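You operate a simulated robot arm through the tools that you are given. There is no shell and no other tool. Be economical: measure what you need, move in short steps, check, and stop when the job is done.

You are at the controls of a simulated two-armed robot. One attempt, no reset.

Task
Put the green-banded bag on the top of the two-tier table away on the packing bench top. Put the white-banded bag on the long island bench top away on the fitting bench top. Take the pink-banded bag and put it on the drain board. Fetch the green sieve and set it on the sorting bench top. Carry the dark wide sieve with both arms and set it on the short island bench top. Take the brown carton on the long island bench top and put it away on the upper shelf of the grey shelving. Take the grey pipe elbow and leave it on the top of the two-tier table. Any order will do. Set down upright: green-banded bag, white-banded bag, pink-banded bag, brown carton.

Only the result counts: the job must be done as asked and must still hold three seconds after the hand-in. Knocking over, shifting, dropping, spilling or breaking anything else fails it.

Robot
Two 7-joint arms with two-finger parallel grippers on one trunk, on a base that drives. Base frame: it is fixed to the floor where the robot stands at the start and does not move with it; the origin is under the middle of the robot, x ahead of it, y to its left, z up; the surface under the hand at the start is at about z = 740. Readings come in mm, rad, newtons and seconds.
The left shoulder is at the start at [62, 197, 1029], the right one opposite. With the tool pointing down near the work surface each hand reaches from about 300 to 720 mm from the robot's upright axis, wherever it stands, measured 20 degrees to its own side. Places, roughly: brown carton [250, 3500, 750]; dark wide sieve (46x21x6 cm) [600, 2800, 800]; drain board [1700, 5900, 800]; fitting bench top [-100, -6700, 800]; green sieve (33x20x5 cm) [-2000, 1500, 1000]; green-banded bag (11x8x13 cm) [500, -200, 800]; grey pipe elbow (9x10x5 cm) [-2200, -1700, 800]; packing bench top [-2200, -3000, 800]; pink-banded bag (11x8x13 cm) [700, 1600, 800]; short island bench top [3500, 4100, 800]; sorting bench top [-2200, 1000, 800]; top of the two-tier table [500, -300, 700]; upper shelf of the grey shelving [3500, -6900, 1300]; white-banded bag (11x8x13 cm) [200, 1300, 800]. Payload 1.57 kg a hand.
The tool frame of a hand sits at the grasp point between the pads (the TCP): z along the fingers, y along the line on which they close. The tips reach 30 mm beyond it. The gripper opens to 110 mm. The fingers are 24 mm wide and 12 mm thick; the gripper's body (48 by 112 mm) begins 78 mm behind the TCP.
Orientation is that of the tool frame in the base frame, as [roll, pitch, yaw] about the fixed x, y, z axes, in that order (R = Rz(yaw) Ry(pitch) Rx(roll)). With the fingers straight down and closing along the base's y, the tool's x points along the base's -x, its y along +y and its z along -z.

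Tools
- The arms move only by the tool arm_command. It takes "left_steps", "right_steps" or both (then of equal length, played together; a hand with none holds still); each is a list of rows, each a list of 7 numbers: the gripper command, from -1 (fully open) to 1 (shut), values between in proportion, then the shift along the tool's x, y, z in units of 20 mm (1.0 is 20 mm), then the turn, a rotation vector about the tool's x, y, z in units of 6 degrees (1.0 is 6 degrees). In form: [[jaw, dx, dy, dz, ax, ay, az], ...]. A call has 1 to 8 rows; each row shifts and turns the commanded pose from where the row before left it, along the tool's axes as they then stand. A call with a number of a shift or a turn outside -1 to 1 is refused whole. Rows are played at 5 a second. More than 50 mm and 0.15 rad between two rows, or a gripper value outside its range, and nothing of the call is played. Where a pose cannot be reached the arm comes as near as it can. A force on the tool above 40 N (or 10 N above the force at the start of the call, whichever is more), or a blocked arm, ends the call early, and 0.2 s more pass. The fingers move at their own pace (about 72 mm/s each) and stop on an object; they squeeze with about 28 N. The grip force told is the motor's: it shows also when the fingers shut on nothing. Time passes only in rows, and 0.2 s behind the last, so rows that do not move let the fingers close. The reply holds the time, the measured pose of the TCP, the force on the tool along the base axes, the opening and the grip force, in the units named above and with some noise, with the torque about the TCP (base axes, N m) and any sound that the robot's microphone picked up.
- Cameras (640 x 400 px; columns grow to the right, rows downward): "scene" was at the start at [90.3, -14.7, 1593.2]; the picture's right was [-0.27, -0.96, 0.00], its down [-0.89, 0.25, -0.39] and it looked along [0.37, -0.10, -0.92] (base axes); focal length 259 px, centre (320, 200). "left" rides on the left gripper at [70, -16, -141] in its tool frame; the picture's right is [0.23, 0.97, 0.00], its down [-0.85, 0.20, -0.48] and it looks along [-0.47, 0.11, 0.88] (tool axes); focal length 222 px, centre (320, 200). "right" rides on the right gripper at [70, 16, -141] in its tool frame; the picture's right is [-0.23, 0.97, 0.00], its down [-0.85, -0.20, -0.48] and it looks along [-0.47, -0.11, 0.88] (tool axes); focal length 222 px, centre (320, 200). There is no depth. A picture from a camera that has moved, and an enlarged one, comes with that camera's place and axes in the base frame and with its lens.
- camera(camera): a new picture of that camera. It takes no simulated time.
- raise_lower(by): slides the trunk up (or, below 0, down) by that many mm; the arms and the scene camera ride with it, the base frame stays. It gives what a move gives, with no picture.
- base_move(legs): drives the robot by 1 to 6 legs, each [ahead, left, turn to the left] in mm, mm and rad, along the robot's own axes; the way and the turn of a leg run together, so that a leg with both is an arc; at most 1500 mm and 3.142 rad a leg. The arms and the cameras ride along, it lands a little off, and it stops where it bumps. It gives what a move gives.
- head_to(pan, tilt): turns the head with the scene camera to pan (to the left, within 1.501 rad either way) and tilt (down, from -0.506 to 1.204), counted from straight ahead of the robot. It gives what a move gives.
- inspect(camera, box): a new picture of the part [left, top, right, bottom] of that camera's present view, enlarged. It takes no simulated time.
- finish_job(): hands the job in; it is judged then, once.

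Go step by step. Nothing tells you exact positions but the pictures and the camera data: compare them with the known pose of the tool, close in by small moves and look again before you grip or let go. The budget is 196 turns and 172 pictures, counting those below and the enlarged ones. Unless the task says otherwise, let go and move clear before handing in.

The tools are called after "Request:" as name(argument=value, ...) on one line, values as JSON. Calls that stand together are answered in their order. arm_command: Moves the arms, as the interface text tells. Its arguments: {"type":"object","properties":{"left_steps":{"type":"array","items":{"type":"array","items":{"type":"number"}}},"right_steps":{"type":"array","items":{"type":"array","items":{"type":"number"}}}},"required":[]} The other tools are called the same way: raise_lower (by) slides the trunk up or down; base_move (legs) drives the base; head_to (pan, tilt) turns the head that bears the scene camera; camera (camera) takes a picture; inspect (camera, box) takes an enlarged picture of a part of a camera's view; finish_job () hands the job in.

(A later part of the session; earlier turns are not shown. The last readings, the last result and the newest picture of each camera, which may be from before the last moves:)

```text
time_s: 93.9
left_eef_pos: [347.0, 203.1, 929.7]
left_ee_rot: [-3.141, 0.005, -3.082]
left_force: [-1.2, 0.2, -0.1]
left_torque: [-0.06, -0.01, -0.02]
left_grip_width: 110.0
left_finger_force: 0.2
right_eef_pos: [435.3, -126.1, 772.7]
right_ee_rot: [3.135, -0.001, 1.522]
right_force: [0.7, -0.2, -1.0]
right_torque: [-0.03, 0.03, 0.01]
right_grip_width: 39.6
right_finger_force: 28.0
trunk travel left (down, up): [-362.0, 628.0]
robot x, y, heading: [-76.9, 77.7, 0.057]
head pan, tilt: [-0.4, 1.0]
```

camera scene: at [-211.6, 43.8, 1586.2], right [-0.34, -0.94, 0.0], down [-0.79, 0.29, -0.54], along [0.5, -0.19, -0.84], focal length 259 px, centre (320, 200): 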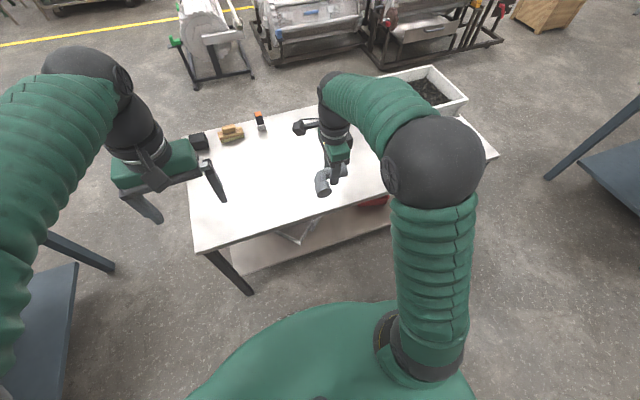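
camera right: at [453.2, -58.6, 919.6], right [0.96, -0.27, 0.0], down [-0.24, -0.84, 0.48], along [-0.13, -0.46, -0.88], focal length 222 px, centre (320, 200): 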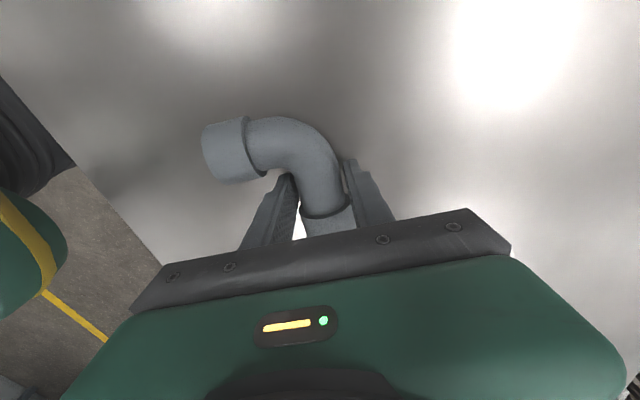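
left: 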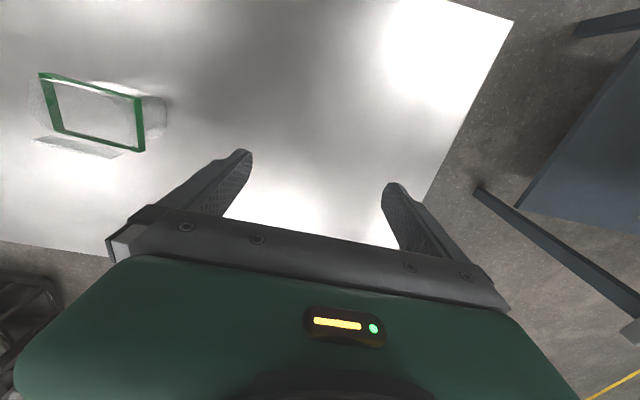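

Nothing has touched yet, so I'll continue in small steps.

Request:
arm_command(right_steps=[[1, 0, 0, 0.1, 0, 0, 0], [1, 0, 0, 0, 0, 0, 0]])

Request:
arm_command(right_steps=[[1, 0, 0, 0.1, 0, 0, 0], [1, 0, 0, 0, 0, 0, 0]])

```text
time_s: 94.5
left_eef_pos: [346.1, 202.8, 929.8]
left_ee_rot: [3.14, 0.002, -3.082]
left_force: [0.4, 0.2, -0.1]
left_torque: [-0.01, 0.03, 0.0]
left_grip_width: 109.8
left_finger_force: 0.1
right_eef_pos: [434.0, -126.4, 771.7]
right_ee_rot: [3.135, 0.0, 1.524]
right_force: [0.8, -0.1, 5.8]
right_torque: [0.26, 0.33, 0.0]
right_grip_width: 39.1
right_finger_force: 27.5
trunk travel left (down, up): [-362.0, 628.0]
robot x, y, heading: [-76.8, 74.4, 0.054]
head pan, tilt: [-0.4, 1.0]
```

```text
time_s: 95.1
left_eef_pos: [346.6, 204.0, 931.0]
left_ee_rot: [3.141, 0.006, -3.082]
left_force: [0.6, -0.1, 0.0]
left_torque: [0.04, -0.04, 0.01]
left_grip_width: 109.8
left_finger_force: 0.1
right_eef_pos: [433.4, -126.6, 770.3]
right_ee_rot: [3.133, -0.001, 1.521]
right_force: [3.5, -4.1, 22.5]
right_torque: [0.26, 0.6, -0.04]
right_grip_width: 39.2
right_finger_force: 28.4
trunk travel left (down, up): [-362.0, 628.0]
robot x, y, heading: [-79.4, 73.9, 0.058]
head pan, tilt: [-0.4, 1.0]
```

It's in contact. I'll release, raise and check.

Request:
arm_command(right_steps=[[0.5, 0, 0, 0, 0, 0, 0], [0, 0, 0, 0, 0, 0, 0], [-1, 0, 0, 0, 0, 0, 0], [-1, 0, 0, 0, 0, 0, 0]])

Request:
raise_lower(by=245)

Request:
camera(camera="right")

Request:
head_to(pan=1.4, tilt=0.6)

Request:
camera(camera="scene")

```text
time_s: 96.0
left_eef_pos: [347.1, 203.7, 928.5]
left_ee_rot: [3.141, 0.004, -3.082]
left_force: [0.0, -0.4, -0.7]
left_torque: [0.03, 0.0, 0.01]
left_grip_width: 109.8
left_finger_force: 0.0
right_eef_pos: [440.6, -126.1, 771.0]
right_ee_rot: [3.12, -0.001, 1.523]
right_force: [0.4, -0.5, 1.4]
right_torque: [0.03, 0.11, -0.03]
right_grip_width: 103.2
right_finger_force: 0.1
trunk travel left (down, up): [-362.0, 628.0]
robot x, y, heading: [-83.1, 76.0, 0.057]
head pan, tilt: [-0.4, 1.0]
stopped in row 4 (right hand): the force on the tool passed its limit at 42 N (the readings are from after the stop); the commanded pose is now the measured one
```

```text
time_s: 98.5
left_eef_pos: [347.3, 202.8, 1172.6]
left_ee_rot: [3.14, 0.004, -3.082]
left_force: [-0.6, 0.3, -0.1]
left_torque: [0.0, 0.0, 0.01]
left_grip_width: 110.0
left_finger_force: 0.0
right_eef_pos: [438.2, -126.4, 1014.9]
right_ee_rot: [3.123, 0.0, 1.524]
right_force: [-0.3, -0.7, 0.0]
right_torque: [-0.02, 0.0, 0.03]
right_grip_width: 110.0
right_finger_force: 0.1
trunk travel left (down, up): [-607.0, 383.0]
robot x, y, heading: [-76.4, 79.6, 0.062]
head pan, tilt: [-0.4, 1.0]
```

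```text
145 pictures are left
camera right: at [454.8, -58.3, 1157.7], right [0.96, -0.27, 0.02], down [-0.25, -0.84, 0.47], along [-0.11, -0.46, -0.88], focal length 222 px, centre (320, 200)
```

right: 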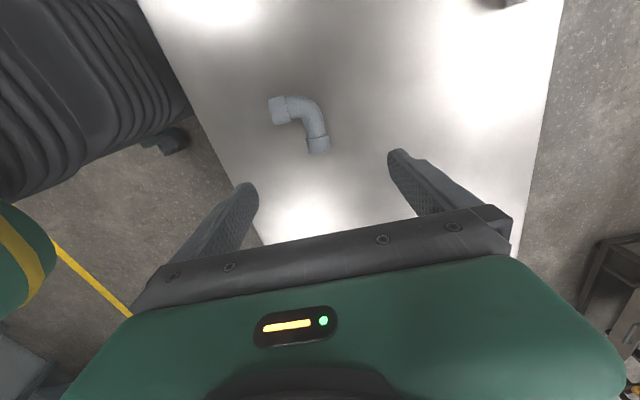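

```text
time_s: 100.3
left_eef_pos: [347.4, 202.3, 1173.9]
left_ee_rot: [-3.142, 0.004, -3.083]
left_force: [-0.4, -1.0, 0.1]
left_torque: [0.03, 0.01, 0.0]
left_grip_width: 110.0
left_finger_force: 0.1
right_eef_pos: [439.1, -126.7, 1016.5]
right_ee_rot: [3.121, 0.0, 1.522]
right_force: [-0.1, 0.2, 0.0]
right_torque: [0.04, 0.02, -0.05]
right_grip_width: 110.3
right_finger_force: 0.0
trunk travel left (down, up): [-607.0, 383.0]
robot x, y, heading: [-79.9, 77.7, 0.061]
head pan, tilt: [1.4, 0.6]
```

```text
144 pictures are left
camera scene: at [-32.6, 168.2, 1618.4], right [0.99, -0.11, 0.0], down [-0.07, -0.56, -0.82], along [0.09, 0.82, -0.57], focal length 259 px, centre (320, 200)
```

scene: 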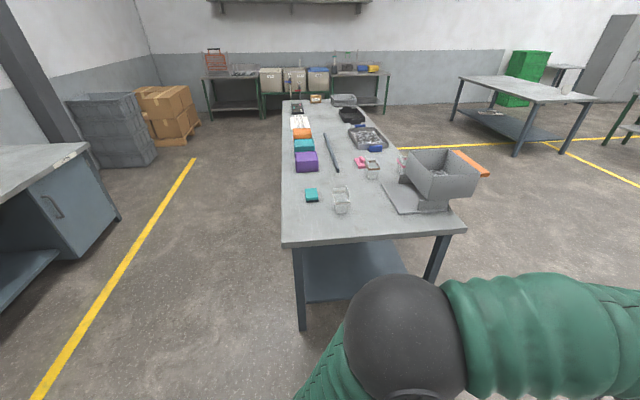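

The elbow lies flat on the table. Next is the green sieve on the sorting bench: back off, turn, and approach for a look.

Request:
base_move(legs=[[-650, 0, 0], [0, 0, 1.54], [0, 0, 1.54], [600, 0, 0], [0, -1350, 0]])

Request:
head_to(pan=0.0, tilt=0.7)

Request:
camera(camera="scene")

```text
time_s: 119.8
left_eef_pos: [-1818.8, 1103.8, 1174.4]
left_ee_rot: [-3.136, 0.006, 0.079]
left_force: [0.3, 0.0, -0.3]
left_torque: [0.0, 0.0, 0.01]
left_grip_width: 110.1
left_finger_force: 0.0
right_eef_pos: [-1916.5, 1423.2, 1016.7]
right_ee_rot: [3.12, -0.013, -1.586]
right_force: [-0.8, -1.4, 1.0]
right_torque: [0.13, -0.03, 0.0]
right_grip_width: 109.9
right_finger_force: 0.1
trunk travel left (down, up): [-607.0, 383.0]
robot x, y, heading: [-1397.0, 1242.8, -3.065]
head pan, tilt: [1.4, 0.6]
stopped in leg 5: the force on the tool passed its limit at 58 N (the readings are from after the stop); the commanded pose is now the measured one
```

```text
time_s: 121.3
left_eef_pos: [-1818.9, 1106.2, 1174.4]
left_ee_rot: [-3.139, 0.006, 0.079]
left_force: [1.1, 0.4, 0.9]
left_torque: [0.02, -0.04, -0.03]
left_grip_width: 110.1
left_finger_force: 0.0
right_eef_pos: [-1915.6, 1426.5, 1017.4]
right_ee_rot: [3.123, -0.012, -1.587]
right_force: [-0.9, -9.0, 0.2]
right_torque: [-0.13, -0.1, 0.56]
right_grip_width: 109.6
right_finger_force: 0.1
trunk travel left (down, up): [-607.0, 383.0]
robot x, y, heading: [-1399.9, 1242.5, -3.066]
head pan, tilt: [0.0, 0.7]
```

```text
143 pictures are left
camera scene: at [-1513.8, 1232.4, 1609.6], right [-0.07, 1.0, 0.0], down [0.64, 0.05, -0.76], along [-0.76, -0.06, -0.65], focal length 259 px, centre (320, 200)
```

scene: 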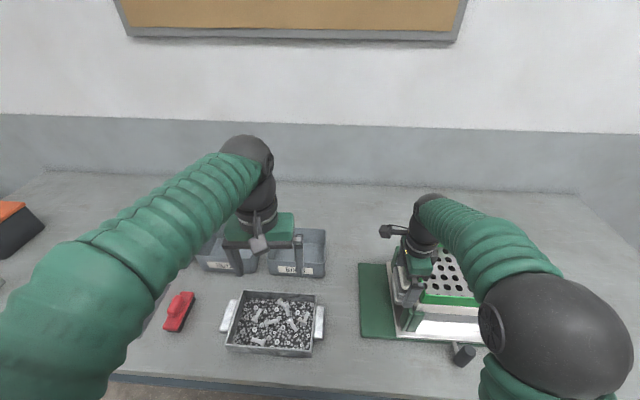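

The right hand ran into the sieve's stand because I misjudged the stopping distance. I'll back off the way I came and inspect.

Request:
base_move(legs=[[0, 60, 0]])

Request:
raise_lower(by=200)

Request:
base_move(legs=[[-250, 0, 0]])

Request:
head_to(pan=-0.3, tilt=0.7)

Request:
camera(camera="scene")

Request:
camera(camera="right")

```text
time_s: 122.3
left_eef_pos: [-1816.8, 1079.3, 1176.7]
left_ee_rot: [3.123, 0.006, 0.069]
left_force: [0.3, 0.7, -0.2]
left_torque: [-0.08, 0.0, -0.01]
left_grip_width: 109.8
left_finger_force: 0.0
right_eef_pos: [-1912.1, 1395.7, 1012.4]
right_ee_rot: [3.123, -0.031, -1.593]
right_force: [-0.6, 2.3, 0.2]
right_torque: [-0.22, 0.03, -0.05]
right_grip_width: 109.7
right_finger_force: 0.1
trunk travel left (down, up): [-607.0, 383.0]
robot x, y, heading: [-1394.0, 1191.4, -3.069]
head pan, tilt: [0.0, 0.7]
```

```text
time_s: 124.5
left_eef_pos: [-1814.5, 1053.0, 1375.6]
left_ee_rot: [-3.138, 0.006, 0.072]
left_force: [0.0, 0.2, 0.1]
left_torque: [0.02, 0.02, -0.01]
left_grip_width: 109.9
left_finger_force: 0.0
right_eef_pos: [-1910.2, 1372.2, 1218.5]
right_ee_rot: [3.121, -0.01, -1.591]
right_force: [-0.4, -1.2, 0.1]
right_torque: [0.05, -0.01, -0.02]
right_grip_width: 109.9
right_finger_force: 0.0
trunk travel left (down, up): [-807.0, 183.0]
robot x, y, heading: [-1394.8, 1191.2, -3.068]
head pan, tilt: [0.0, 0.7]
```

```text
time_s: 126.3
left_eef_pos: [-1566.7, 1076.0, 1373.2]
left_ee_rot: [3.141, 0.0, 0.072]
left_force: [0.7, -0.5, 0.0]
left_torque: [0.04, 0.01, 0.0]
left_grip_width: 109.9
left_finger_force: 0.1
right_eef_pos: [-1662.5, 1394.6, 1215.0]
right_ee_rot: [3.125, -0.013, -1.592]
right_force: [-0.6, 0.1, -0.1]
right_torque: [0.01, 0.0, 0.0]
right_grip_width: 110.1
right_finger_force: 0.0
trunk travel left (down, up): [-807.0, 183.0]
robot x, y, heading: [-1139.5, 1205.7, -3.066]
head pan, tilt: [0.0, 0.7]
```

```text
time_s: 127.1
left_eef_pos: [-1561.2, 1077.2, 1376.6]
left_ee_rot: [3.14, 0.008, 0.072]
left_force: [-0.6, -0.7, -1.0]
left_torque: [-0.02, 0.0, -0.01]
left_grip_width: 110.1
left_finger_force: 0.0
right_eef_pos: [-1657.4, 1396.0, 1218.0]
right_ee_rot: [3.119, -0.014, -1.59]
right_force: [-0.5, 0.0, 0.1]
right_torque: [0.01, -0.02, 0.04]
right_grip_width: 109.9
right_finger_force: 0.1
trunk travel left (down, up): [-807.0, 183.0]
robot x, y, heading: [-1138.4, 1207.4, -3.067]
head pan, tilt: [-0.3, 0.7]
```

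```text
142 pictures are left
camera scene: at [-1256.7, 1223.5, 1809.6], right [0.22, 0.97, 0.0], down [0.63, -0.14, -0.76], along [-0.74, 0.17, -0.65], focal length 259 px, centre (320, 200)
```

scene: 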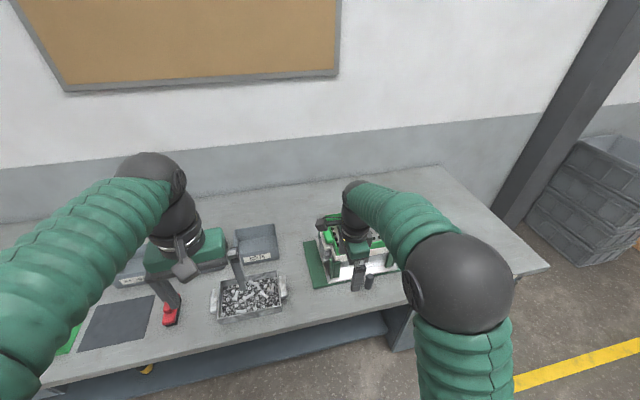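

```text
141 pictures are left
camera right: at [-1672.7, 1328.1, 1360.3], right [-0.97, 0.25, 0.02], down [0.23, 0.86, 0.46], along [0.1, 0.45, -0.89], focal length 222 px, centre (320, 200)
```

right: 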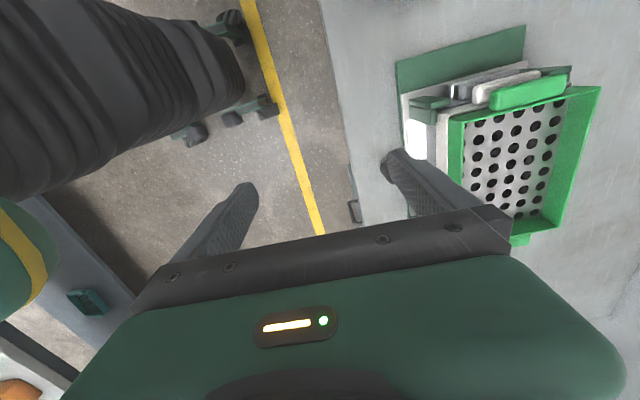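

I can see the sieve on its stand. I'll zoom in with both cameras to check its state.

Request:
inspect(camera="right", box=[340, 10, 640, 260])

Request:
base_move(legs=[[0, 350, 0]])

Request:
head_to(pan=-0.75, tilt=0.6)

Request:
camera(camera="scene")

```text
1.60 times, centred on (490, 135) of right
camera zoom: at [-1672.7, 1328.1, 1360.3], right [-0.97, 0.25, 0.02], down [0.23, 0.86, 0.46], along [0.1, 0.45, -0.89], focal length 355 px, centre (48, 304)
```

zoom: 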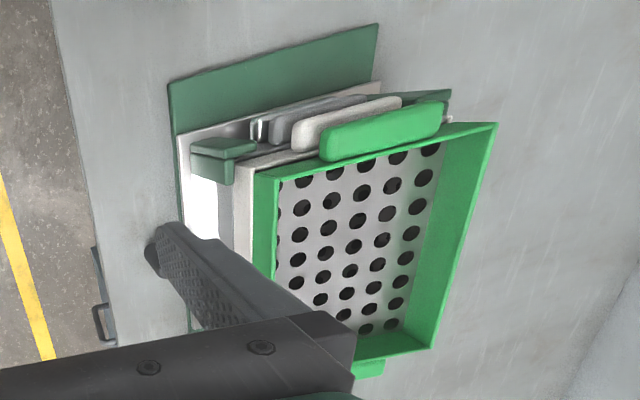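

```text
time_s: 129.4
left_eef_pos: [-1532.9, 736.7, 1376.5]
left_ee_rot: [3.132, 0.007, 0.077]
left_force: [0.1, 1.5, 0.2]
left_torque: [-0.12, 0.0, 0.01]
left_grip_width: 110.3
left_finger_force: 0.0
right_eef_pos: [-1633.0, 1054.2, 1214.9]
right_ee_rot: [3.121, -0.025, -1.586]
right_force: [-1.0, -0.1, 0.5]
right_torque: [-0.1, -0.01, -0.03]
right_grip_width: 110.1
right_finger_force: 0.0
trunk travel left (down, up): [-807.0, 183.0]
robot x, y, heading: [-1113.2, 851.6, -3.061]
head pan, tilt: [-0.3, 0.7]
```

```text
time_s: 130.3
left_eef_pos: [-1530.9, 730.5, 1375.9]
left_ee_rot: [3.137, 0.006, 0.076]
left_force: [-0.2, 0.2, -0.8]
left_torque: [-0.01, 0.01, 0.03]
left_grip_width: 110.1
left_finger_force: 0.0
right_eef_pos: [-1630.8, 1049.5, 1216.5]
right_ee_rot: [3.121, -0.02, -1.588]
right_force: [0.1, 0.2, 0.6]
right_torque: [-0.04, 0.01, -0.01]
right_grip_width: 110.2
right_finger_force: 0.0
trunk travel left (down, up): [-807.0, 183.0]
robot x, y, heading: [-1115.2, 853.4, -3.067]
head pan, tilt: [-0.75, 0.6]
```

```text
139 pictures are left
camera scene: at [-1216.2, 920.4, 1817.9], right [0.62, 0.78, 0.0], down [0.44, -0.36, -0.82], along [-0.64, 0.51, -0.57], focal length 259 px, centre (320, 200)
```

scene: 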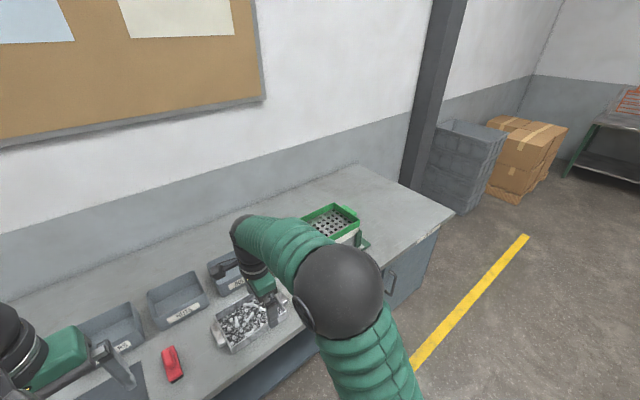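

Most of the sieve is visible now. I'll zoom in to judge its alignment with the stack beneath.

Request:
inspect(camera="scene", box=[280, 180, 400, 260])

Request:
raise_lower(by=180)

Request:
head_to(pan=-1.0, tilt=0.7)

Request:
base_move(legs=[[0, 0, 0.35]])

Request:
camera(camera="scene")

```text
5.00 times, centred on (340, 220) of scene
camera zoom: at [-1216.2, 920.4, 1817.9], right [0.62, 0.78, 0.0], down [0.44, -0.36, -0.82], along [-0.64, 0.51, -0.57], focal length 1296 px, centre (220, 100)
```

zoom: 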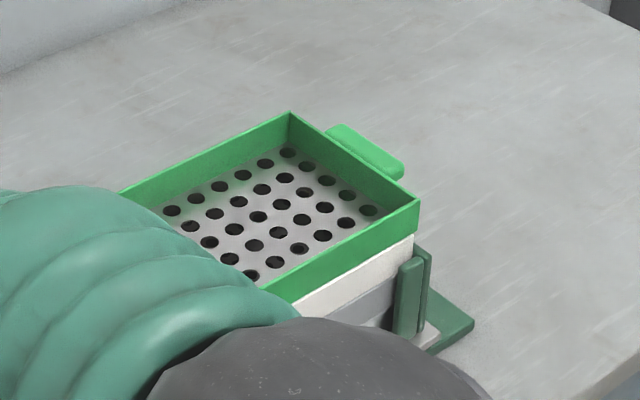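

```text
time_s: 132.3
left_eef_pos: [-1531.8, 723.9, 1556.5]
left_ee_rot: [3.14, 0.007, 0.077]
left_force: [0.2, -0.3, 0.1]
left_torque: [0.02, -0.02, 0.01]
left_grip_width: 110.0
left_finger_force: 0.0
right_eef_pos: [-1631.6, 1042.4, 1397.2]
right_ee_rot: [3.12, -0.013, -1.588]
right_force: [-0.7, -0.3, -0.4]
right_torque: [-0.02, 0.03, 0.0]
right_grip_width: 109.8
right_finger_force: 0.1
trunk travel left (down, up): [-987.0, 3.0]
robot x, y, heading: [-1114.1, 855.4, -3.062]
head pan, tilt: [-0.75, 0.6]
```

```text
time_s: 133.1
left_eef_pos: [-1531.5, 724.6, 1555.6]
left_ee_rot: [3.138, 0.006, 0.077]
left_force: [0.5, 0.9, 0.2]
left_torque: [-0.03, -0.02, -0.02]
left_grip_width: 109.9
left_finger_force: 0.1
right_eef_pos: [-1629.9, 1043.2, 1397.1]
right_ee_rot: [3.118, -0.013, -1.585]
right_force: [0.5, 0.4, -0.9]
right_torque: [0.02, 0.0, -0.02]
right_grip_width: 110.1
right_finger_force: 0.0
trunk travel left (down, up): [-987.0, 3.0]
robot x, y, heading: [-1116.9, 851.9, -3.061]
head pan, tilt: [-1.0, 0.7]
```

```text
time_s: 134.6
left_eef_pos: [-1461.9, 589.7, 1556.0]
left_ee_rot: [3.138, 0.008, 0.431]
left_force: [-0.1, 0.3, -0.1]
left_torque: [-0.02, 0.0, -0.01]
left_grip_width: 110.3
left_finger_force: 0.1
right_eef_pos: [-1664.4, 854.3, 1397.2]
right_ee_rot: [3.12, -0.015, -1.234]
right_force: [-0.1, -0.3, -0.6]
right_torque: [0.02, 0.01, 0.0]
right_grip_width: 109.9
right_finger_force: 0.1
trunk travel left (down, up): [-987.0, 3.0]
robot x, y, heading: [-1118.1, 854.7, -2.707]
head pan, tilt: [-1.0, 0.7]
```

```text
137 pictures are left
camera scene: at [-1217.4, 892.0, 1989.5], right [0.54, 0.84, 0.0], down [0.55, -0.35, -0.76], along [-0.64, 0.41, -0.65], focal length 259 px, centre (320, 200)
```

scene: 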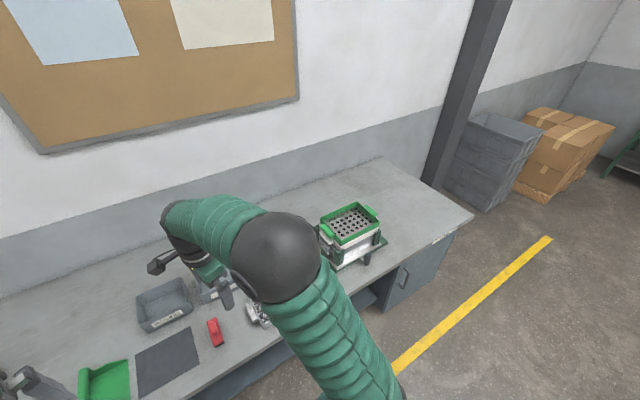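

Request:
inspect(camera="scene", box=[300, 190, 400, 280])

```text
4.44 times, centred on (350, 235) of scene
camera zoom: at [-1217.4, 892.0, 1989.5], right [0.54, 0.84, 0.0], down [0.55, -0.35, -0.76], along [-0.64, 0.41, -0.65], focal length 1152 px, centre (187, 44)
```

zoom: 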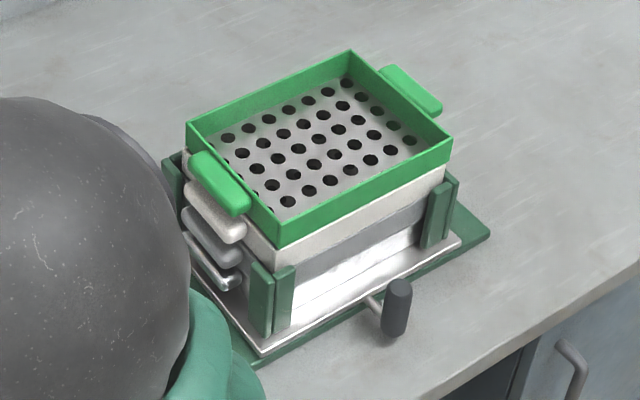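

The green sieve sits on a nested stack, still aligned, with a tab on each short end. I'll lift it with both hands, so I'm setting both hands pointing down, closing along the robot's y axis, at equal height and ±150 mm apart.

Request:
arm_command(right_steps=[[-1, 0, 0, 0, 0.2, -0.13, 0], [-1, 0, 0, 0, 0, 0, -1], [-1, 0, 0, 0, 0, 0, -1], [-1, 0, 0, 0, 0, 0, -1], [-1, 0, 0, 0, 0, 0, -1], [-1, 0, 0, 0, 0, 0, -1], [-1, 0, 0, 0, 0, 0, -1], [-1, 0, 0, 0, 0, 0, -1]], left_steps=[[-1, -0.2, 0.34, 1, 0, 0, 0], [-1, -0.2, 0.34, 1, 0, 0, 0], [-1, -0.2, 0.34, 1, 0, 0, 0], [-1, -0.2, 0.34, 1, 0, 0, 0], [-1, -0.2, 0.34, 1, 0, 0, 0], [-1, -0.2, 0.34, 1, 0, 0, 0], [-1, -0.2, 0.34, 1, 0, 0, 0], [-1, -0.2, 0.34, 0.95, 0, 0, 0]])

Request:
arm_command(right_steps=[[-1, 0, 0, 0, 0, 0, -1], [-1, 0, 0, 0, 0, 0, -1], [-1, 0, 0, 0, 0, 0, -1], [-1, 0, 0, 0, 0, 0, -1], [-1, 0, 0, 0, 0, 0, -1], [-1, 0, 0, 0, 0, 0, -1], [-1, 0, 0, 0, 0, 0, -1], [-1, 0, 0, 0, 0, 0, -1]])

Request:
arm_command(right_steps=[[-1, 0, 0, 0, 0, 0, -0.95], [-1, 0.5, 1, 0, 0, 0, 0], [-1, 0.5, 1, 0, 0, 0, 0], [-1, 0.5, 1, 0, 0, 0, 0], [-1, 0.5, 1, 0, 0, 0, 0], [-1, 0, 0, 0, 0, 0, 0]])

```text
time_s: 136.4
left_eef_pos: [-1467.7, 521.5, 1397.5]
left_ee_rot: [-3.141, 0.01, 0.431]
left_force: [0.1, 0.6, 0.4]
left_torque: [0.0, -0.02, -0.01]
left_grip_width: 110.0
left_finger_force: 0.2
right_eef_pos: [-1661.4, 851.8, 1398.2]
right_ee_rot: [3.139, 0.001, -0.5]
right_force: [-0.7, 0.0, 0.3]
right_torque: [0.03, -0.02, 0.01]
right_grip_width: 110.2
right_finger_force: 0.1
trunk travel left (down, up): [-987.0, 3.0]
robot x, y, heading: [-1115.3, 854.7, -2.711]
head pan, tilt: [-1.0, 0.7]
```

```text
time_s: 138.2
left_eef_pos: [-1466.7, 523.1, 1398.7]
left_ee_rot: [3.14, 0.008, 0.429]
left_force: [0.2, -0.4, 0.0]
left_torque: [0.02, -0.03, 0.04]
left_grip_width: 109.8
left_finger_force: 0.0
right_eef_pos: [-1661.4, 852.6, 1397.9]
right_ee_rot: [-3.141, 0.003, 0.341]
right_force: [0.2, 0.5, 0.3]
right_torque: [-0.02, 0.01, 0.02]
right_grip_width: 109.9
right_finger_force: 0.2
trunk travel left (down, up): [-987.0, 3.0]
robot x, y, heading: [-1113.6, 852.7, -2.709]
head pan, tilt: [-1.0, 0.7]
```

```text
time_s: 139.6
left_eef_pos: [-1466.1, 522.2, 1398.6]
left_ee_rot: [3.14, 0.008, 0.431]
left_force: [0.7, 0.0, -0.1]
left_torque: [0.0, 0.01, -0.01]
left_grip_width: 109.9
left_finger_force: 0.1
right_eef_pos: [-1592.8, 793.6, 1397.7]
right_ee_rot: [-3.141, 0.002, 0.438]
right_force: [0.3, 0.8, -0.7]
right_torque: [0.03, 0.02, -0.02]
right_grip_width: 110.2
right_finger_force: 0.0
trunk travel left (down, up): [-987.0, 3.0]
robot x, y, heading: [-1115.5, 857.6, -2.708]
head pan, tilt: [-1.0, 0.7]
```

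Both hands are matched. The sieve's centre is at about (-1960, 1555) with its rim at z≈1010, so I'll extend the hands a little further and drive in above it.

Request:
arm_command(left_steps=[[-1, -1, 0, 0, 0, 0, 0], [-1, -1, 0, 0, 0, 0, 0], [-1, -1, 0, 0, 0, 0, 0], [-1, 0, 0, 0, 0, 0, 0]], right_steps=[[-1, -1, 0, 0, 0, 0, 0], [-1, -1, 0, 0, 0, 0, 0], [-1, -1, 0, 0, 0, 0, 0], [-1, 0, 0, 0, 0, 0, 0]])

Request:
base_move(legs=[[0, 0, -0.434], [0, -690, 0], [280, 0, 0]])

Request:
head_to(pan=0.0, tilt=0.9)

Request:
camera(camera="scene")

Request:
camera(camera="right")

Request:
camera(camera="left")

```text
time_s: 140.6
left_eef_pos: [-1518.1, 498.3, 1397.1]
left_ee_rot: [-3.142, 0.011, 0.431]
left_force: [0.3, -1.3, 0.2]
left_torque: [0.0, 0.01, -0.02]
left_grip_width: 110.0
left_finger_force: 0.0
right_eef_pos: [-1645.7, 770.3, 1400.1]
right_ee_rot: [3.141, 0.004, 0.437]
right_force: [0.6, -0.2, 0.2]
right_torque: [0.01, -0.01, 0.0]
right_grip_width: 109.7
right_finger_force: 0.0
trunk travel left (down, up): [-987.0, 3.0]
robot x, y, heading: [-1114.5, 852.1, -2.706]
head pan, tilt: [-1.0, 0.7]
```

```text
time_s: 147.2
left_eef_pos: [-1901.8, 1388.7, 1399.9]
left_ee_rot: [3.138, 0.015, 0.003]
left_force: [0.4, -0.5, 0.2]
left_torque: [0.01, 0.0, 0.01]
left_grip_width: 110.2
left_finger_force: 0.1
right_eef_pos: [-1904.8, 1687.4, 1403.2]
right_ee_rot: [3.141, 0.009, 0.01]
right_force: [-0.4, -0.1, 0.2]
right_torque: [-0.02, 0.02, -0.01]
right_grip_width: 110.1
right_finger_force: 0.0
trunk travel left (down, up): [-987.0, 3.0]
robot x, y, heading: [-1389.8, 1542.8, -3.136]
head pan, tilt: [-1.0, 0.7]
```

```text
time_s: 148.4
left_eef_pos: [-1909.2, 1386.5, 1396.6]
left_ee_rot: [-3.141, 0.01, 0.005]
left_force: [-0.3, -0.2, 0.1]
left_torque: [-0.01, 0.01, 0.02]
left_grip_width: 109.8
left_finger_force: 0.1
right_eef_pos: [-1911.5, 1686.0, 1399.6]
right_ee_rot: [3.141, 0.005, 0.011]
right_force: [0.8, -0.6, 0.0]
right_torque: [0.0, -0.02, -0.02]
right_grip_width: 109.8
right_finger_force: 0.1
trunk travel left (down, up): [-987.0, 3.0]
robot x, y, heading: [-1391.8, 1541.3, -3.137]
head pan, tilt: [0.0, 0.901]
```

```text
135 pictures are left
camera scene: at [-1503.7, 1544.0, 1973.3], right [-0.01, 1.0, 0.0], down [0.79, 0.0, -0.62], along [-0.62, 0.0, -0.79], focal length 259 px, centre (320, 200)
```

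scene: 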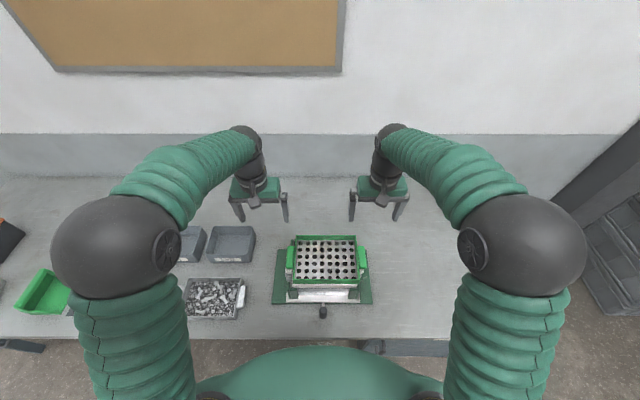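

```text
134 pictures are left
camera right: at [-1842.5, 1670.0, 1540.9], right [-0.22, -0.98, 0.0], down [-0.86, 0.19, 0.48], along [-0.47, 0.1, -0.88], focal length 222 px, centre (320, 200)
```

right: 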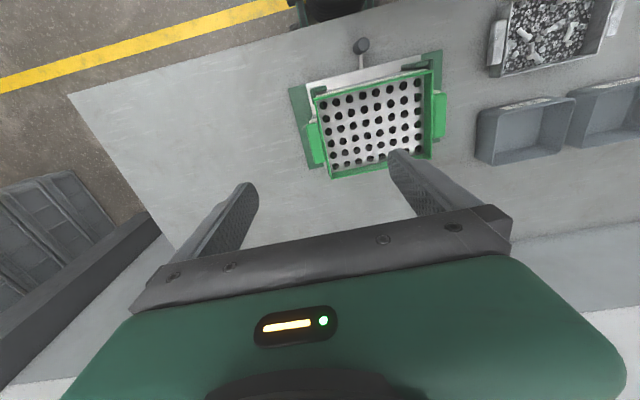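

```text
133 pictures are left
camera left: at [-1836.2, 1402.7, 1538.3], right [0.23, -0.97, 0.0], down [-0.85, -0.2, 0.49], along [-0.47, -0.11, -0.87], focal length 222 px, centre (320, 200)
```

left: 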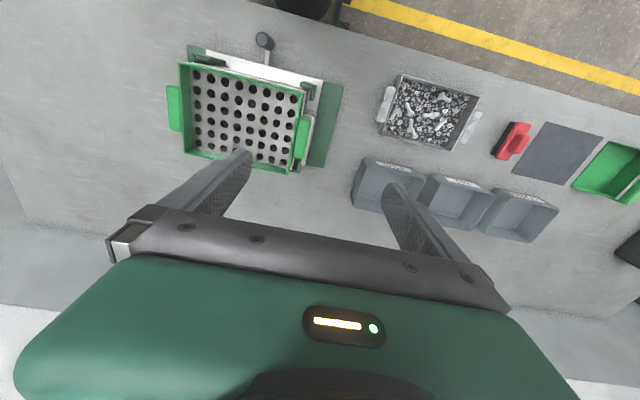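

Both tabs are at x≈-1971, at y≈1418 and y≈1710. I'll align over them and lower to just above.

Request:
base_move(legs=[[61, -28, 0]])

Request:
arm_command(left_steps=[[-1, 0, -0.18, 0, 0, 0, 0], [-1, 0, 0, 0, 0, 0, 0]], right_steps=[[-1, 0, 0.2, 0.15, 0, 0, 0], [-1, 0, 0, 0, 0, 0, 0]])

Request:
raise_lower(by=-310)

Request:
camera(camera="right")

Request:
camera(camera="left")

```text
time_s: 149.4
left_eef_pos: [-1952.2, 1408.1, 1403.9]
left_ee_rot: [-3.14, 0.02, 0.004]
left_force: [-0.4, 0.2, 0.8]
left_torque: [0.0, 0.02, 0.0]
left_grip_width: 109.9
left_finger_force: 0.0
right_eef_pos: [-1955.1, 1709.5, 1408.8]
right_ee_rot: [-3.137, 0.017, 0.012]
right_force: [1.2, -0.2, 0.7]
right_torque: [0.05, 0.07, 0.01]
right_grip_width: 110.1
right_finger_force: 0.0
trunk travel left (down, up): [-987.0, 3.0]
robot x, y, heading: [-1460.3, 1567.0, -3.137]
head pan, tilt: [0.0, 0.901]
```

```text
time_s: 150.0
left_eef_pos: [-1970.0, 1422.3, 1397.1]
left_ee_rot: [3.138, 0.009, 0.001]
left_force: [0.0, 0.0, -0.4]
left_torque: [0.01, 0.0, -0.03]
left_grip_width: 109.8
left_finger_force: 0.1
right_eef_pos: [-1973.6, 1714.1, 1397.1]
right_ee_rot: [3.139, 0.005, 0.008]
right_force: [-0.1, 0.5, -0.4]
right_torque: [0.01, -0.01, -0.01]
right_grip_width: 110.1
right_finger_force: 0.1
trunk travel left (down, up): [-987.0, 3.0]
robot x, y, heading: [-1456.9, 1570.1, -3.138]
head pan, tilt: [0.0, 0.901]
```

```text
time_s: 153.1
left_eef_pos: [-1965.9, 1412.1, 1088.2]
left_ee_rot: [-3.137, 0.013, 0.003]
left_force: [-0.6, 0.1, -0.3]
left_torque: [0.03, 0.02, -0.01]
left_grip_width: 109.8
left_finger_force: 0.1
right_eef_pos: [-1968.2, 1701.0, 1088.4]
right_ee_rot: [-3.138, 0.007, 0.013]
right_force: [0.3, -0.1, 0.4]
right_torque: [0.02, 0.04, -0.02]
right_grip_width: 109.8
right_finger_force: 0.1
trunk travel left (down, up): [-677.0, 313.0]
robot x, y, heading: [-1458.6, 1571.3, -3.145]
head pan, tilt: [0.0, 0.901]
```

```text
132 pictures are left
camera right: at [-1898.2, 1684.6, 1230.4], right [-0.22, -0.98, 0.0], down [-0.85, 0.19, 0.49], along [-0.47, 0.11, -0.87], focal length 222 px, centre (320, 200)
```

right: 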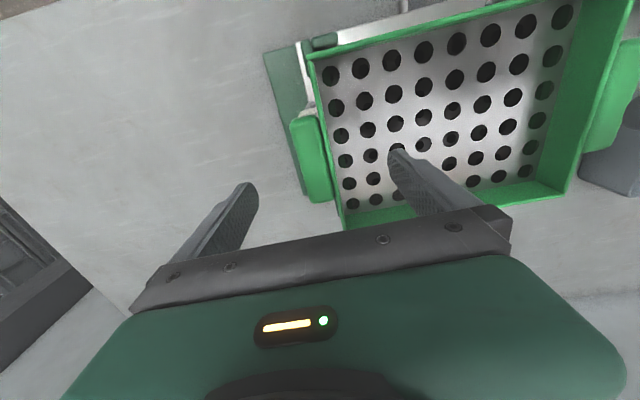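

```text
131 pictures are left
camera left: at [-1892.1, 1426.0, 1229.6], right [0.23, -0.97, -0.01], down [-0.85, -0.2, 0.49], along [-0.48, -0.11, -0.87], focal length 222 px, centre (320, 200)
```

left: 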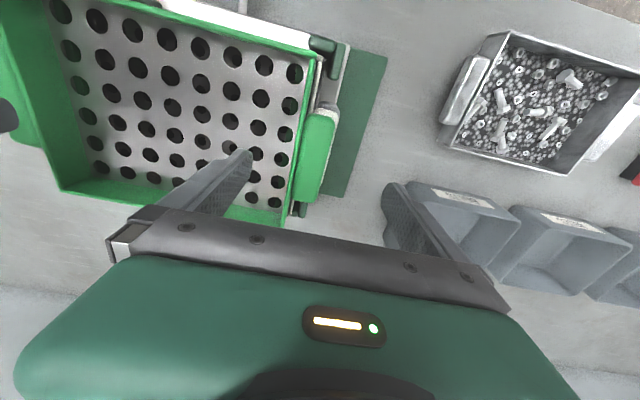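

I'll nudge both hands +4.5 mm in y, lower to rim height, and check.

Request:
arm_command(left_steps=[[-1, 0, -0.22, 0, 0, 0, 0], [-1, 0, 0, 0, 0, 0, 0], [-1, 0, 0, 0, 0, 0, 0]], right_steps=[[-1, 0, -0.22, 0, 0, 0, 0], [-1, 0, 0, 0, 0, 0, 0], [-1, 0, 0, 0, 0, 0, 0]])

Request:
raise_lower(by=-72)

Request:
camera(camera="right")

Request:
camera(camera="left")

Request:
inspect(camera="scene", box=[240, 180, 400, 330])

```text
time_s: 153.9
left_eef_pos: [-1966.1, 1415.9, 1087.6]
left_ee_rot: [-3.139, 0.011, 0.005]
left_force: [0.6, -0.6, -0.5]
left_torque: [-0.03, 0.01, -0.02]
left_grip_width: 110.1
left_finger_force: 0.0
right_eef_pos: [-1967.9, 1705.8, 1090.1]
right_ee_rot: [-3.136, 0.007, 0.01]
right_force: [0.6, -0.6, 0.2]
right_torque: [0.0, 0.02, -0.03]
right_grip_width: 110.0
right_finger_force: 0.0
trunk travel left (down, up): [-677.0, 313.0]
robot x, y, heading: [-1457.5, 1572.6, -3.132]
head pan, tilt: [0.0, 0.901]
```

```text
time_s: 155.0
left_eef_pos: [-1965.2, 1414.4, 1016.8]
left_ee_rot: [-3.137, 0.013, 0.003]
left_force: [-0.2, 0.0, 0.0]
left_torque: [0.0, -0.01, 0.03]
left_grip_width: 110.0
left_finger_force: 0.1
right_eef_pos: [-1966.8, 1706.6, 1018.6]
right_ee_rot: [-3.138, 0.007, 0.012]
right_force: [0.5, 0.5, 0.0]
right_torque: [-0.02, -0.02, 0.01]
right_grip_width: 110.0
right_finger_force: 0.1
trunk travel left (down, up): [-605.0, 385.0]
robot x, y, heading: [-1458.8, 1570.4, -3.137]
head pan, tilt: [0.0, 0.901]
```

```text
130 pictures are left
camera right: at [-1897.4, 1689.7, 1158.6], right [-0.22, -0.98, 0.0], down [-0.85, 0.19, 0.49], along [-0.47, 0.11, -0.87], focal length 222 px, centre (320, 200)
```

right: 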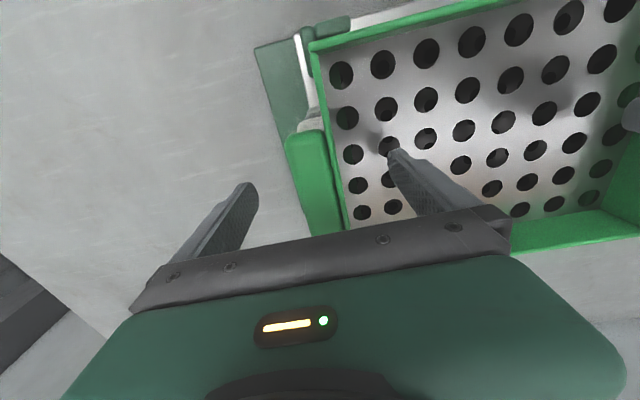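

```text
129 pictures are left
camera left: at [-1892.4, 1431.0, 1157.7], right [0.23, -0.97, -0.01], down [-0.85, -0.2, 0.49], along [-0.48, -0.11, -0.87], focal length 222 px, centre (320, 200)
```

left: 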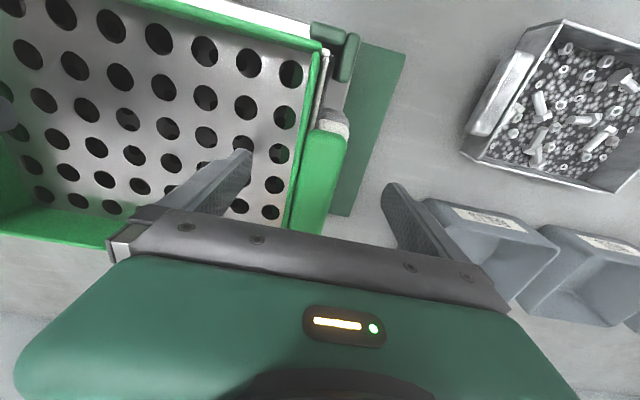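

```text
2.67 times, centred on (320, 255) of scene
camera zoom: at [-1563.0, 1570.7, 1591.5], right [-0.01, 1.0, 0.0], down [0.79, 0.0, -0.62], along [-0.62, 0.0, -0.79], focal length 691 px, centre (320, 53)
```

zoom: 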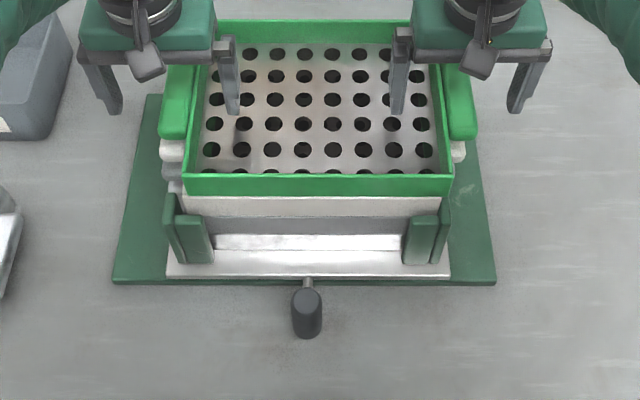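

The tabs sit between the fingers on both sides. I'll nudge the left hand slightly and close both together.

Request:
arm_command(left_steps=[[-1, 0, -0.15, 0, 0, 0, 0], [1, 0, 0, 0, 0, 0, 0], [1, 0, 0, 0, 0, 0, 0], [1, 0, 0, 0, 0, 0, 0], [1, 0, 0, 0, 0, 0, 0]], right_steps=[[-1, 0, 0, 0, 0, 0, 0], [1, 0, 0, 0, 0, 0, 0], [1, 0, 0, 0, 0, 0, 0], [1, 0, 0, 0, 0, 0, 0], [1, 0, 0, 0, 0, 0, 0]])

Request:
inspect(camera="scene", box=[240, 180, 400, 330])

```text
time_s: 156.2
left_eef_pos: [-1965.6, 1418.2, 1016.6]
left_ee_rot: [-3.137, 0.013, 0.006]
left_force: [0.7, 3.1, 0.2]
left_torque: [-0.1, 0.11, -0.05]
left_grip_width: 36.7
left_finger_force: 27.9
right_eef_pos: [-1968.6, 1707.0, 1016.7]
right_ee_rot: [-3.138, 0.005, 0.013]
right_force: [-1.3, -3.5, -1.1]
right_torque: [-0.15, -0.04, -0.4]
right_grip_width: 36.9
right_finger_force: 27.8
trunk travel left (down, up): [-605.0, 385.0]
robot x, y, heading: [-1454.2, 1566.8, -3.136]
head pan, tilt: [0.0, 0.901]
```

```text
2.67 times, centred on (320, 255) of scene
camera zoom: at [-1563.0, 1570.8, 1591.5], right [-0.01, 1.0, 0.0], down [0.79, 0.0, -0.62], along [-0.62, 0.0, -0.79], focal length 691 px, centre (320, 53)
```

zoom: 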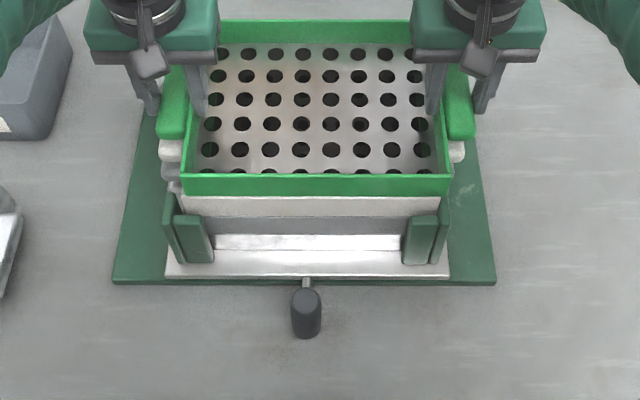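

Both grips hold at 37 mm. I'll lift slowly and check that only the green sieve comes up.

Request:
raise_lower(by=60)

Request:
inspect(camera="scene", box=[240, 180, 400, 330])

```text
time_s: 157.2
left_eef_pos: [-1966.1, 1417.9, 1075.3]
left_ee_rot: [-3.138, 0.012, 0.005]
left_force: [0.7, 7.3, -2.3]
left_torque: [0.07, -0.03, 0.04]
left_grip_width: 36.5
left_finger_force: 27.5
right_eef_pos: [-1968.0, 1706.1, 1076.9]
right_ee_rot: [-3.139, 0.007, 0.013]
right_force: [-1.6, -5.3, -0.7]
right_torque: [-0.22, -0.01, -0.45]
right_grip_width: 36.6
right_finger_force: 27.9
trunk travel left (down, up): [-665.0, 325.0]
robot x, y, heading: [-1454.5, 1568.0, -3.137]
head pan, tilt: [0.0, 0.901]
```

```text
2.67 times, centred on (320, 255) of scene
camera zoom: at [-1564.2, 1570.6, 1651.3], right [-0.01, 1.0, 0.0], down [0.79, 0.0, -0.62], along [-0.62, 0.0, -0.79], focal length 691 px, centre (320, 53)
```

zoom: 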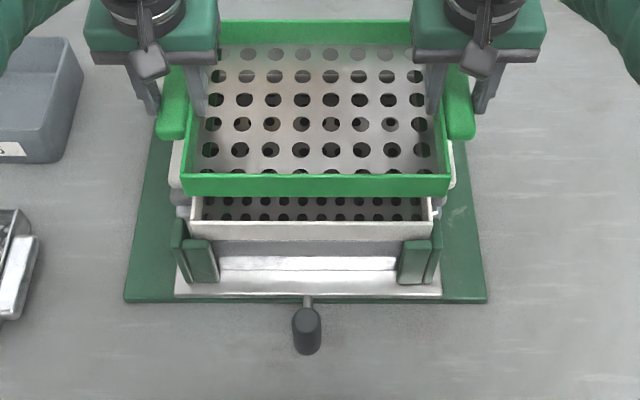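

Only the green sieve came up. I'll raise it more, strafe to the empty end of the bench, and lower near the surface.

Request:
raise_lower(by=50)

Request:
base_move(legs=[[0, -455, 0]])

Request:
raise_lower(by=-190)

Request:
camera(camera="scene")

Request:
camera(camera="left")

```text
time_s: 158.1
left_eef_pos: [-1965.4, 1419.0, 1126.4]
left_ee_rot: [-3.14, 0.012, 0.003]
left_force: [1.8, 8.7, -2.2]
left_torque: [0.01, -0.15, -0.07]
left_grip_width: 36.7
left_finger_force: 27.6
right_eef_pos: [-1969.0, 1705.5, 1128.1]
right_ee_rot: [-3.139, 0.007, 0.014]
right_force: [-2.9, -7.8, -0.1]
right_torque: [-0.35, 0.08, -0.47]
right_grip_width: 36.5
right_finger_force: 27.3
trunk travel left (down, up): [-715.0, 275.0]
robot x, y, heading: [-1457.8, 1571.9, -3.139]
head pan, tilt: [0.0, 0.901]
```

```text
time_s: 160.8
left_eef_pos: [-1969.0, 1862.1, 1124.5]
left_ee_rot: [-3.133, 0.012, -0.002]
left_force: [0.5, 13.1, -1.7]
left_torque: [0.05, -0.33, 0.06]
left_grip_width: 36.6
left_finger_force: 28.1
right_eef_pos: [-1969.4, 2149.2, 1128.2]
right_ee_rot: [-3.133, 0.007, 0.007]
right_force: [-1.0, -13.0, -1.7]
right_torque: [-0.24, 0.28, -0.46]
right_grip_width: 36.7
right_finger_force: 28.5
trunk travel left (down, up): [-715.0, 275.0]
robot x, y, heading: [-1458.0, 2015.5, 3.141]
head pan, tilt: [0.0, 0.901]
```

```text
time_s: 162.9
left_eef_pos: [-1966.4, 1867.7, 936.8]
left_ee_rot: [-3.138, 0.013, -0.003]
left_force: [2.1, -0.2, -2.0]
left_torque: [-0.11, -0.16, -0.06]
left_grip_width: 36.8
left_finger_force: 28.1
right_eef_pos: [-1967.1, 2154.9, 938.3]
right_ee_rot: [-3.138, 0.008, 0.006]
right_force: [-1.2, -0.8, -1.4]
right_torque: [-0.12, 0.12, -0.5]
right_grip_width: 36.7
right_finger_force: 28.1
trunk travel left (down, up): [-525.0, 465.0]
robot x, y, heading: [-1453.7, 2014.7, 3.143]
head pan, tilt: [0.0, 0.901]
```

```text
125 pictures are left
camera scene: at [-1564.3, 2017.0, 1511.5], right [0.0, 1.0, 0.0], down [0.79, 0.0, -0.62], along [-0.62, 0.0, -0.79], focal length 259 px, centre (320, 200)
```

scene: 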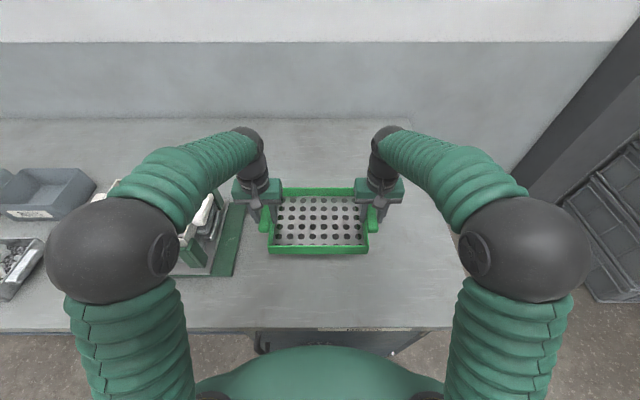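

```text
124 pictures are left
camera left: at [-1892.6, 1882.4, 1078.0], right [0.22, -0.97, -0.01], down [-0.85, -0.2, 0.49], along [-0.48, -0.1, -0.87], focal length 222 px, centre (320, 200)
```

left: 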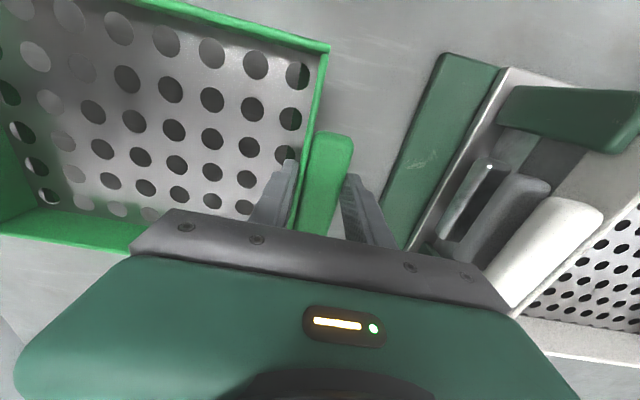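

I'll shift another 60 mm away from the stand, then lower to the bench.

Request:
base_move(legs=[[0, -60, 0]])

Request:
raise_lower(by=-70)

Request:
arm_command(left_steps=[[1, 0, 0, 0.15, 0, 0, 0], [1, 0, 0, 0.15, 0, 0, 0], [1, 0, 0, 0, 0, 0, 0]], right_steps=[[1, 0, 0, 0.15, 0, 0, 0], [1, 0, 0, 0.15, 0, 0, 0], [1, 0, 0, 0, 0, 0, 0]])

Request:
inspect(camera="scene", box=[220, 160, 420, 290])

```text
time_s: 163.9
left_eef_pos: [-1965.9, 1903.1, 933.1]
left_ee_rot: [-3.115, 0.011, 0.004]
left_force: [2.3, 1.3, -2.5]
left_torque: [-0.33, -0.38, 0.05]
left_grip_width: 36.7
left_finger_force: 27.7
right_eef_pos: [-1967.5, 2188.8, 942.1]
right_ee_rot: [-3.117, 0.012, 0.015]
right_force: [-1.1, -2.9, -0.5]
right_torque: [0.08, 0.39, -0.53]
right_grip_width: 36.6
right_finger_force: 28.2
trunk travel left (down, up): [-525.0, 465.0]
robot x, y, heading: [-1457.4, 2070.8, -3.143]
head pan, tilt: [0.0, 0.901]
```

```text
time_s: 165.0
left_eef_pos: [-1964.2, 1930.4, 868.9]
left_ee_rot: [3.139, 0.014, 0.001]
left_force: [2.7, 0.3, -2.1]
left_torque: [-0.15, -0.11, -0.15]
left_grip_width: 36.5
left_finger_force: 28.1
right_eef_pos: [-1964.8, 2217.6, 868.6]
right_ee_rot: [3.139, 0.012, 0.01]
right_force: [-2.7, 0.3, -0.5]
right_torque: [-0.2, 0.07, -0.58]
right_grip_width: 36.8
right_finger_force: 27.9
trunk travel left (down, up): [-455.0, 535.0]
robot x, y, heading: [-1458.9, 2072.6, -3.143]
head pan, tilt: [0.0, 0.901]
```

```text
time_s: 165.8
left_eef_pos: [-1964.3, 1922.0, 861.4]
left_ee_rot: [-3.137, 0.017, 0.005]
left_force: [1.8, 1.9, -2.4]
left_torque: [-0.07, -0.14, 0.08]
left_grip_width: 36.8
left_finger_force: 28.6
right_eef_pos: [-1965.1, 2210.8, 863.4]
right_ee_rot: [-3.138, 0.013, 0.013]
right_force: [-1.2, 2.0, 10.1]
right_torque: [-0.19, -0.79, -0.48]
right_grip_width: 36.7
right_finger_force: 27.9
trunk travel left (down, up): [-455.0, 535.0]
robot x, y, heading: [-1457.0, 2076.5, -3.139]
head pan, tilt: [0.0, 0.901]
```

```text
3.08 times, centred on (320, 225) of scene
camera zoom: at [-1562.3, 2076.6, 1441.8], right [0.0, 1.0, 0.0], down [0.78, 0.0, -0.62], along [-0.62, 0.0, -0.78], focal length 797 px, centre (320, 123)
```

zoom: 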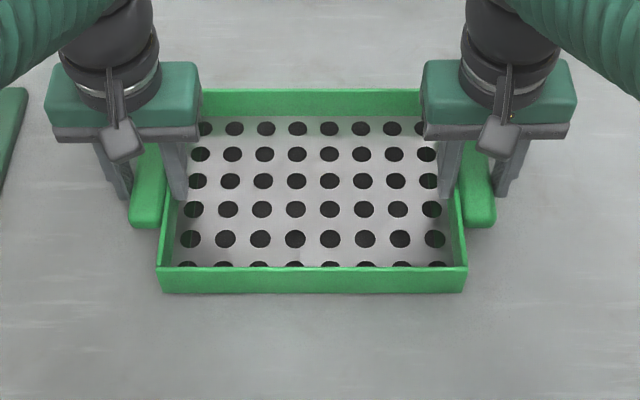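

The right side is touching. I'll lower the left until both bear.

Request:
arm_command(left_steps=[[1, 0, 0, 0.1, 0, 0, 0], [1, 0, 0, 0.1, 0, 0, 0], [1, 0, 0, 0, 0, 0, 0], [1, 0, 0, 0, 0, 0, 0]])

Request:
arm_command(left_steps=[[1, 0, 0, 0.1, 0, 0, 0], [1, 0, 0, 0, 0, 0, 0]])

```text
time_s: 166.8
left_eef_pos: [-1965.3, 1922.5, 860.1]
left_ee_rot: [-3.139, 0.021, 0.006]
left_force: [-0.7, -0.9, 26.5]
left_torque: [-0.18, 0.09, -0.42]
left_grip_width: 36.7
left_finger_force: 27.5
right_eef_pos: [-1963.2, 2210.8, 865.2]
right_ee_rot: [-3.14, 0.013, 0.011]
right_force: [-3.0, 5.7, 2.7]
right_torque: [-0.03, 0.75, -0.71]
right_grip_width: 36.8
right_finger_force: 27.9
trunk travel left (down, up): [-455.0, 535.0]
robot x, y, heading: [-1456.1, 2073.1, -3.138]
head pan, tilt: [0.0, 0.901]
```

```text
time_s: 167.4
left_eef_pos: [-1964.7, 1923.4, 857.9]
left_ee_rot: [-3.14, 0.018, 0.004]
left_force: [-3.4, -1.8, 26.1]
left_torque: [-0.16, 0.15, -0.28]
left_grip_width: 36.6
left_finger_force: 28.1
right_eef_pos: [-1965.1, 2209.5, 863.9]
right_ee_rot: [-3.139, 0.013, 0.01]
right_force: [-3.5, 6.1, 4.0]
right_torque: [0.1, 0.14, -0.58]
right_grip_width: 36.6
right_finger_force: 27.7
trunk travel left (down, up): [-455.0, 535.0]
robot x, y, heading: [-1453.0, 2069.6, -3.14]
head pan, tilt: [0.0, 0.901]
```

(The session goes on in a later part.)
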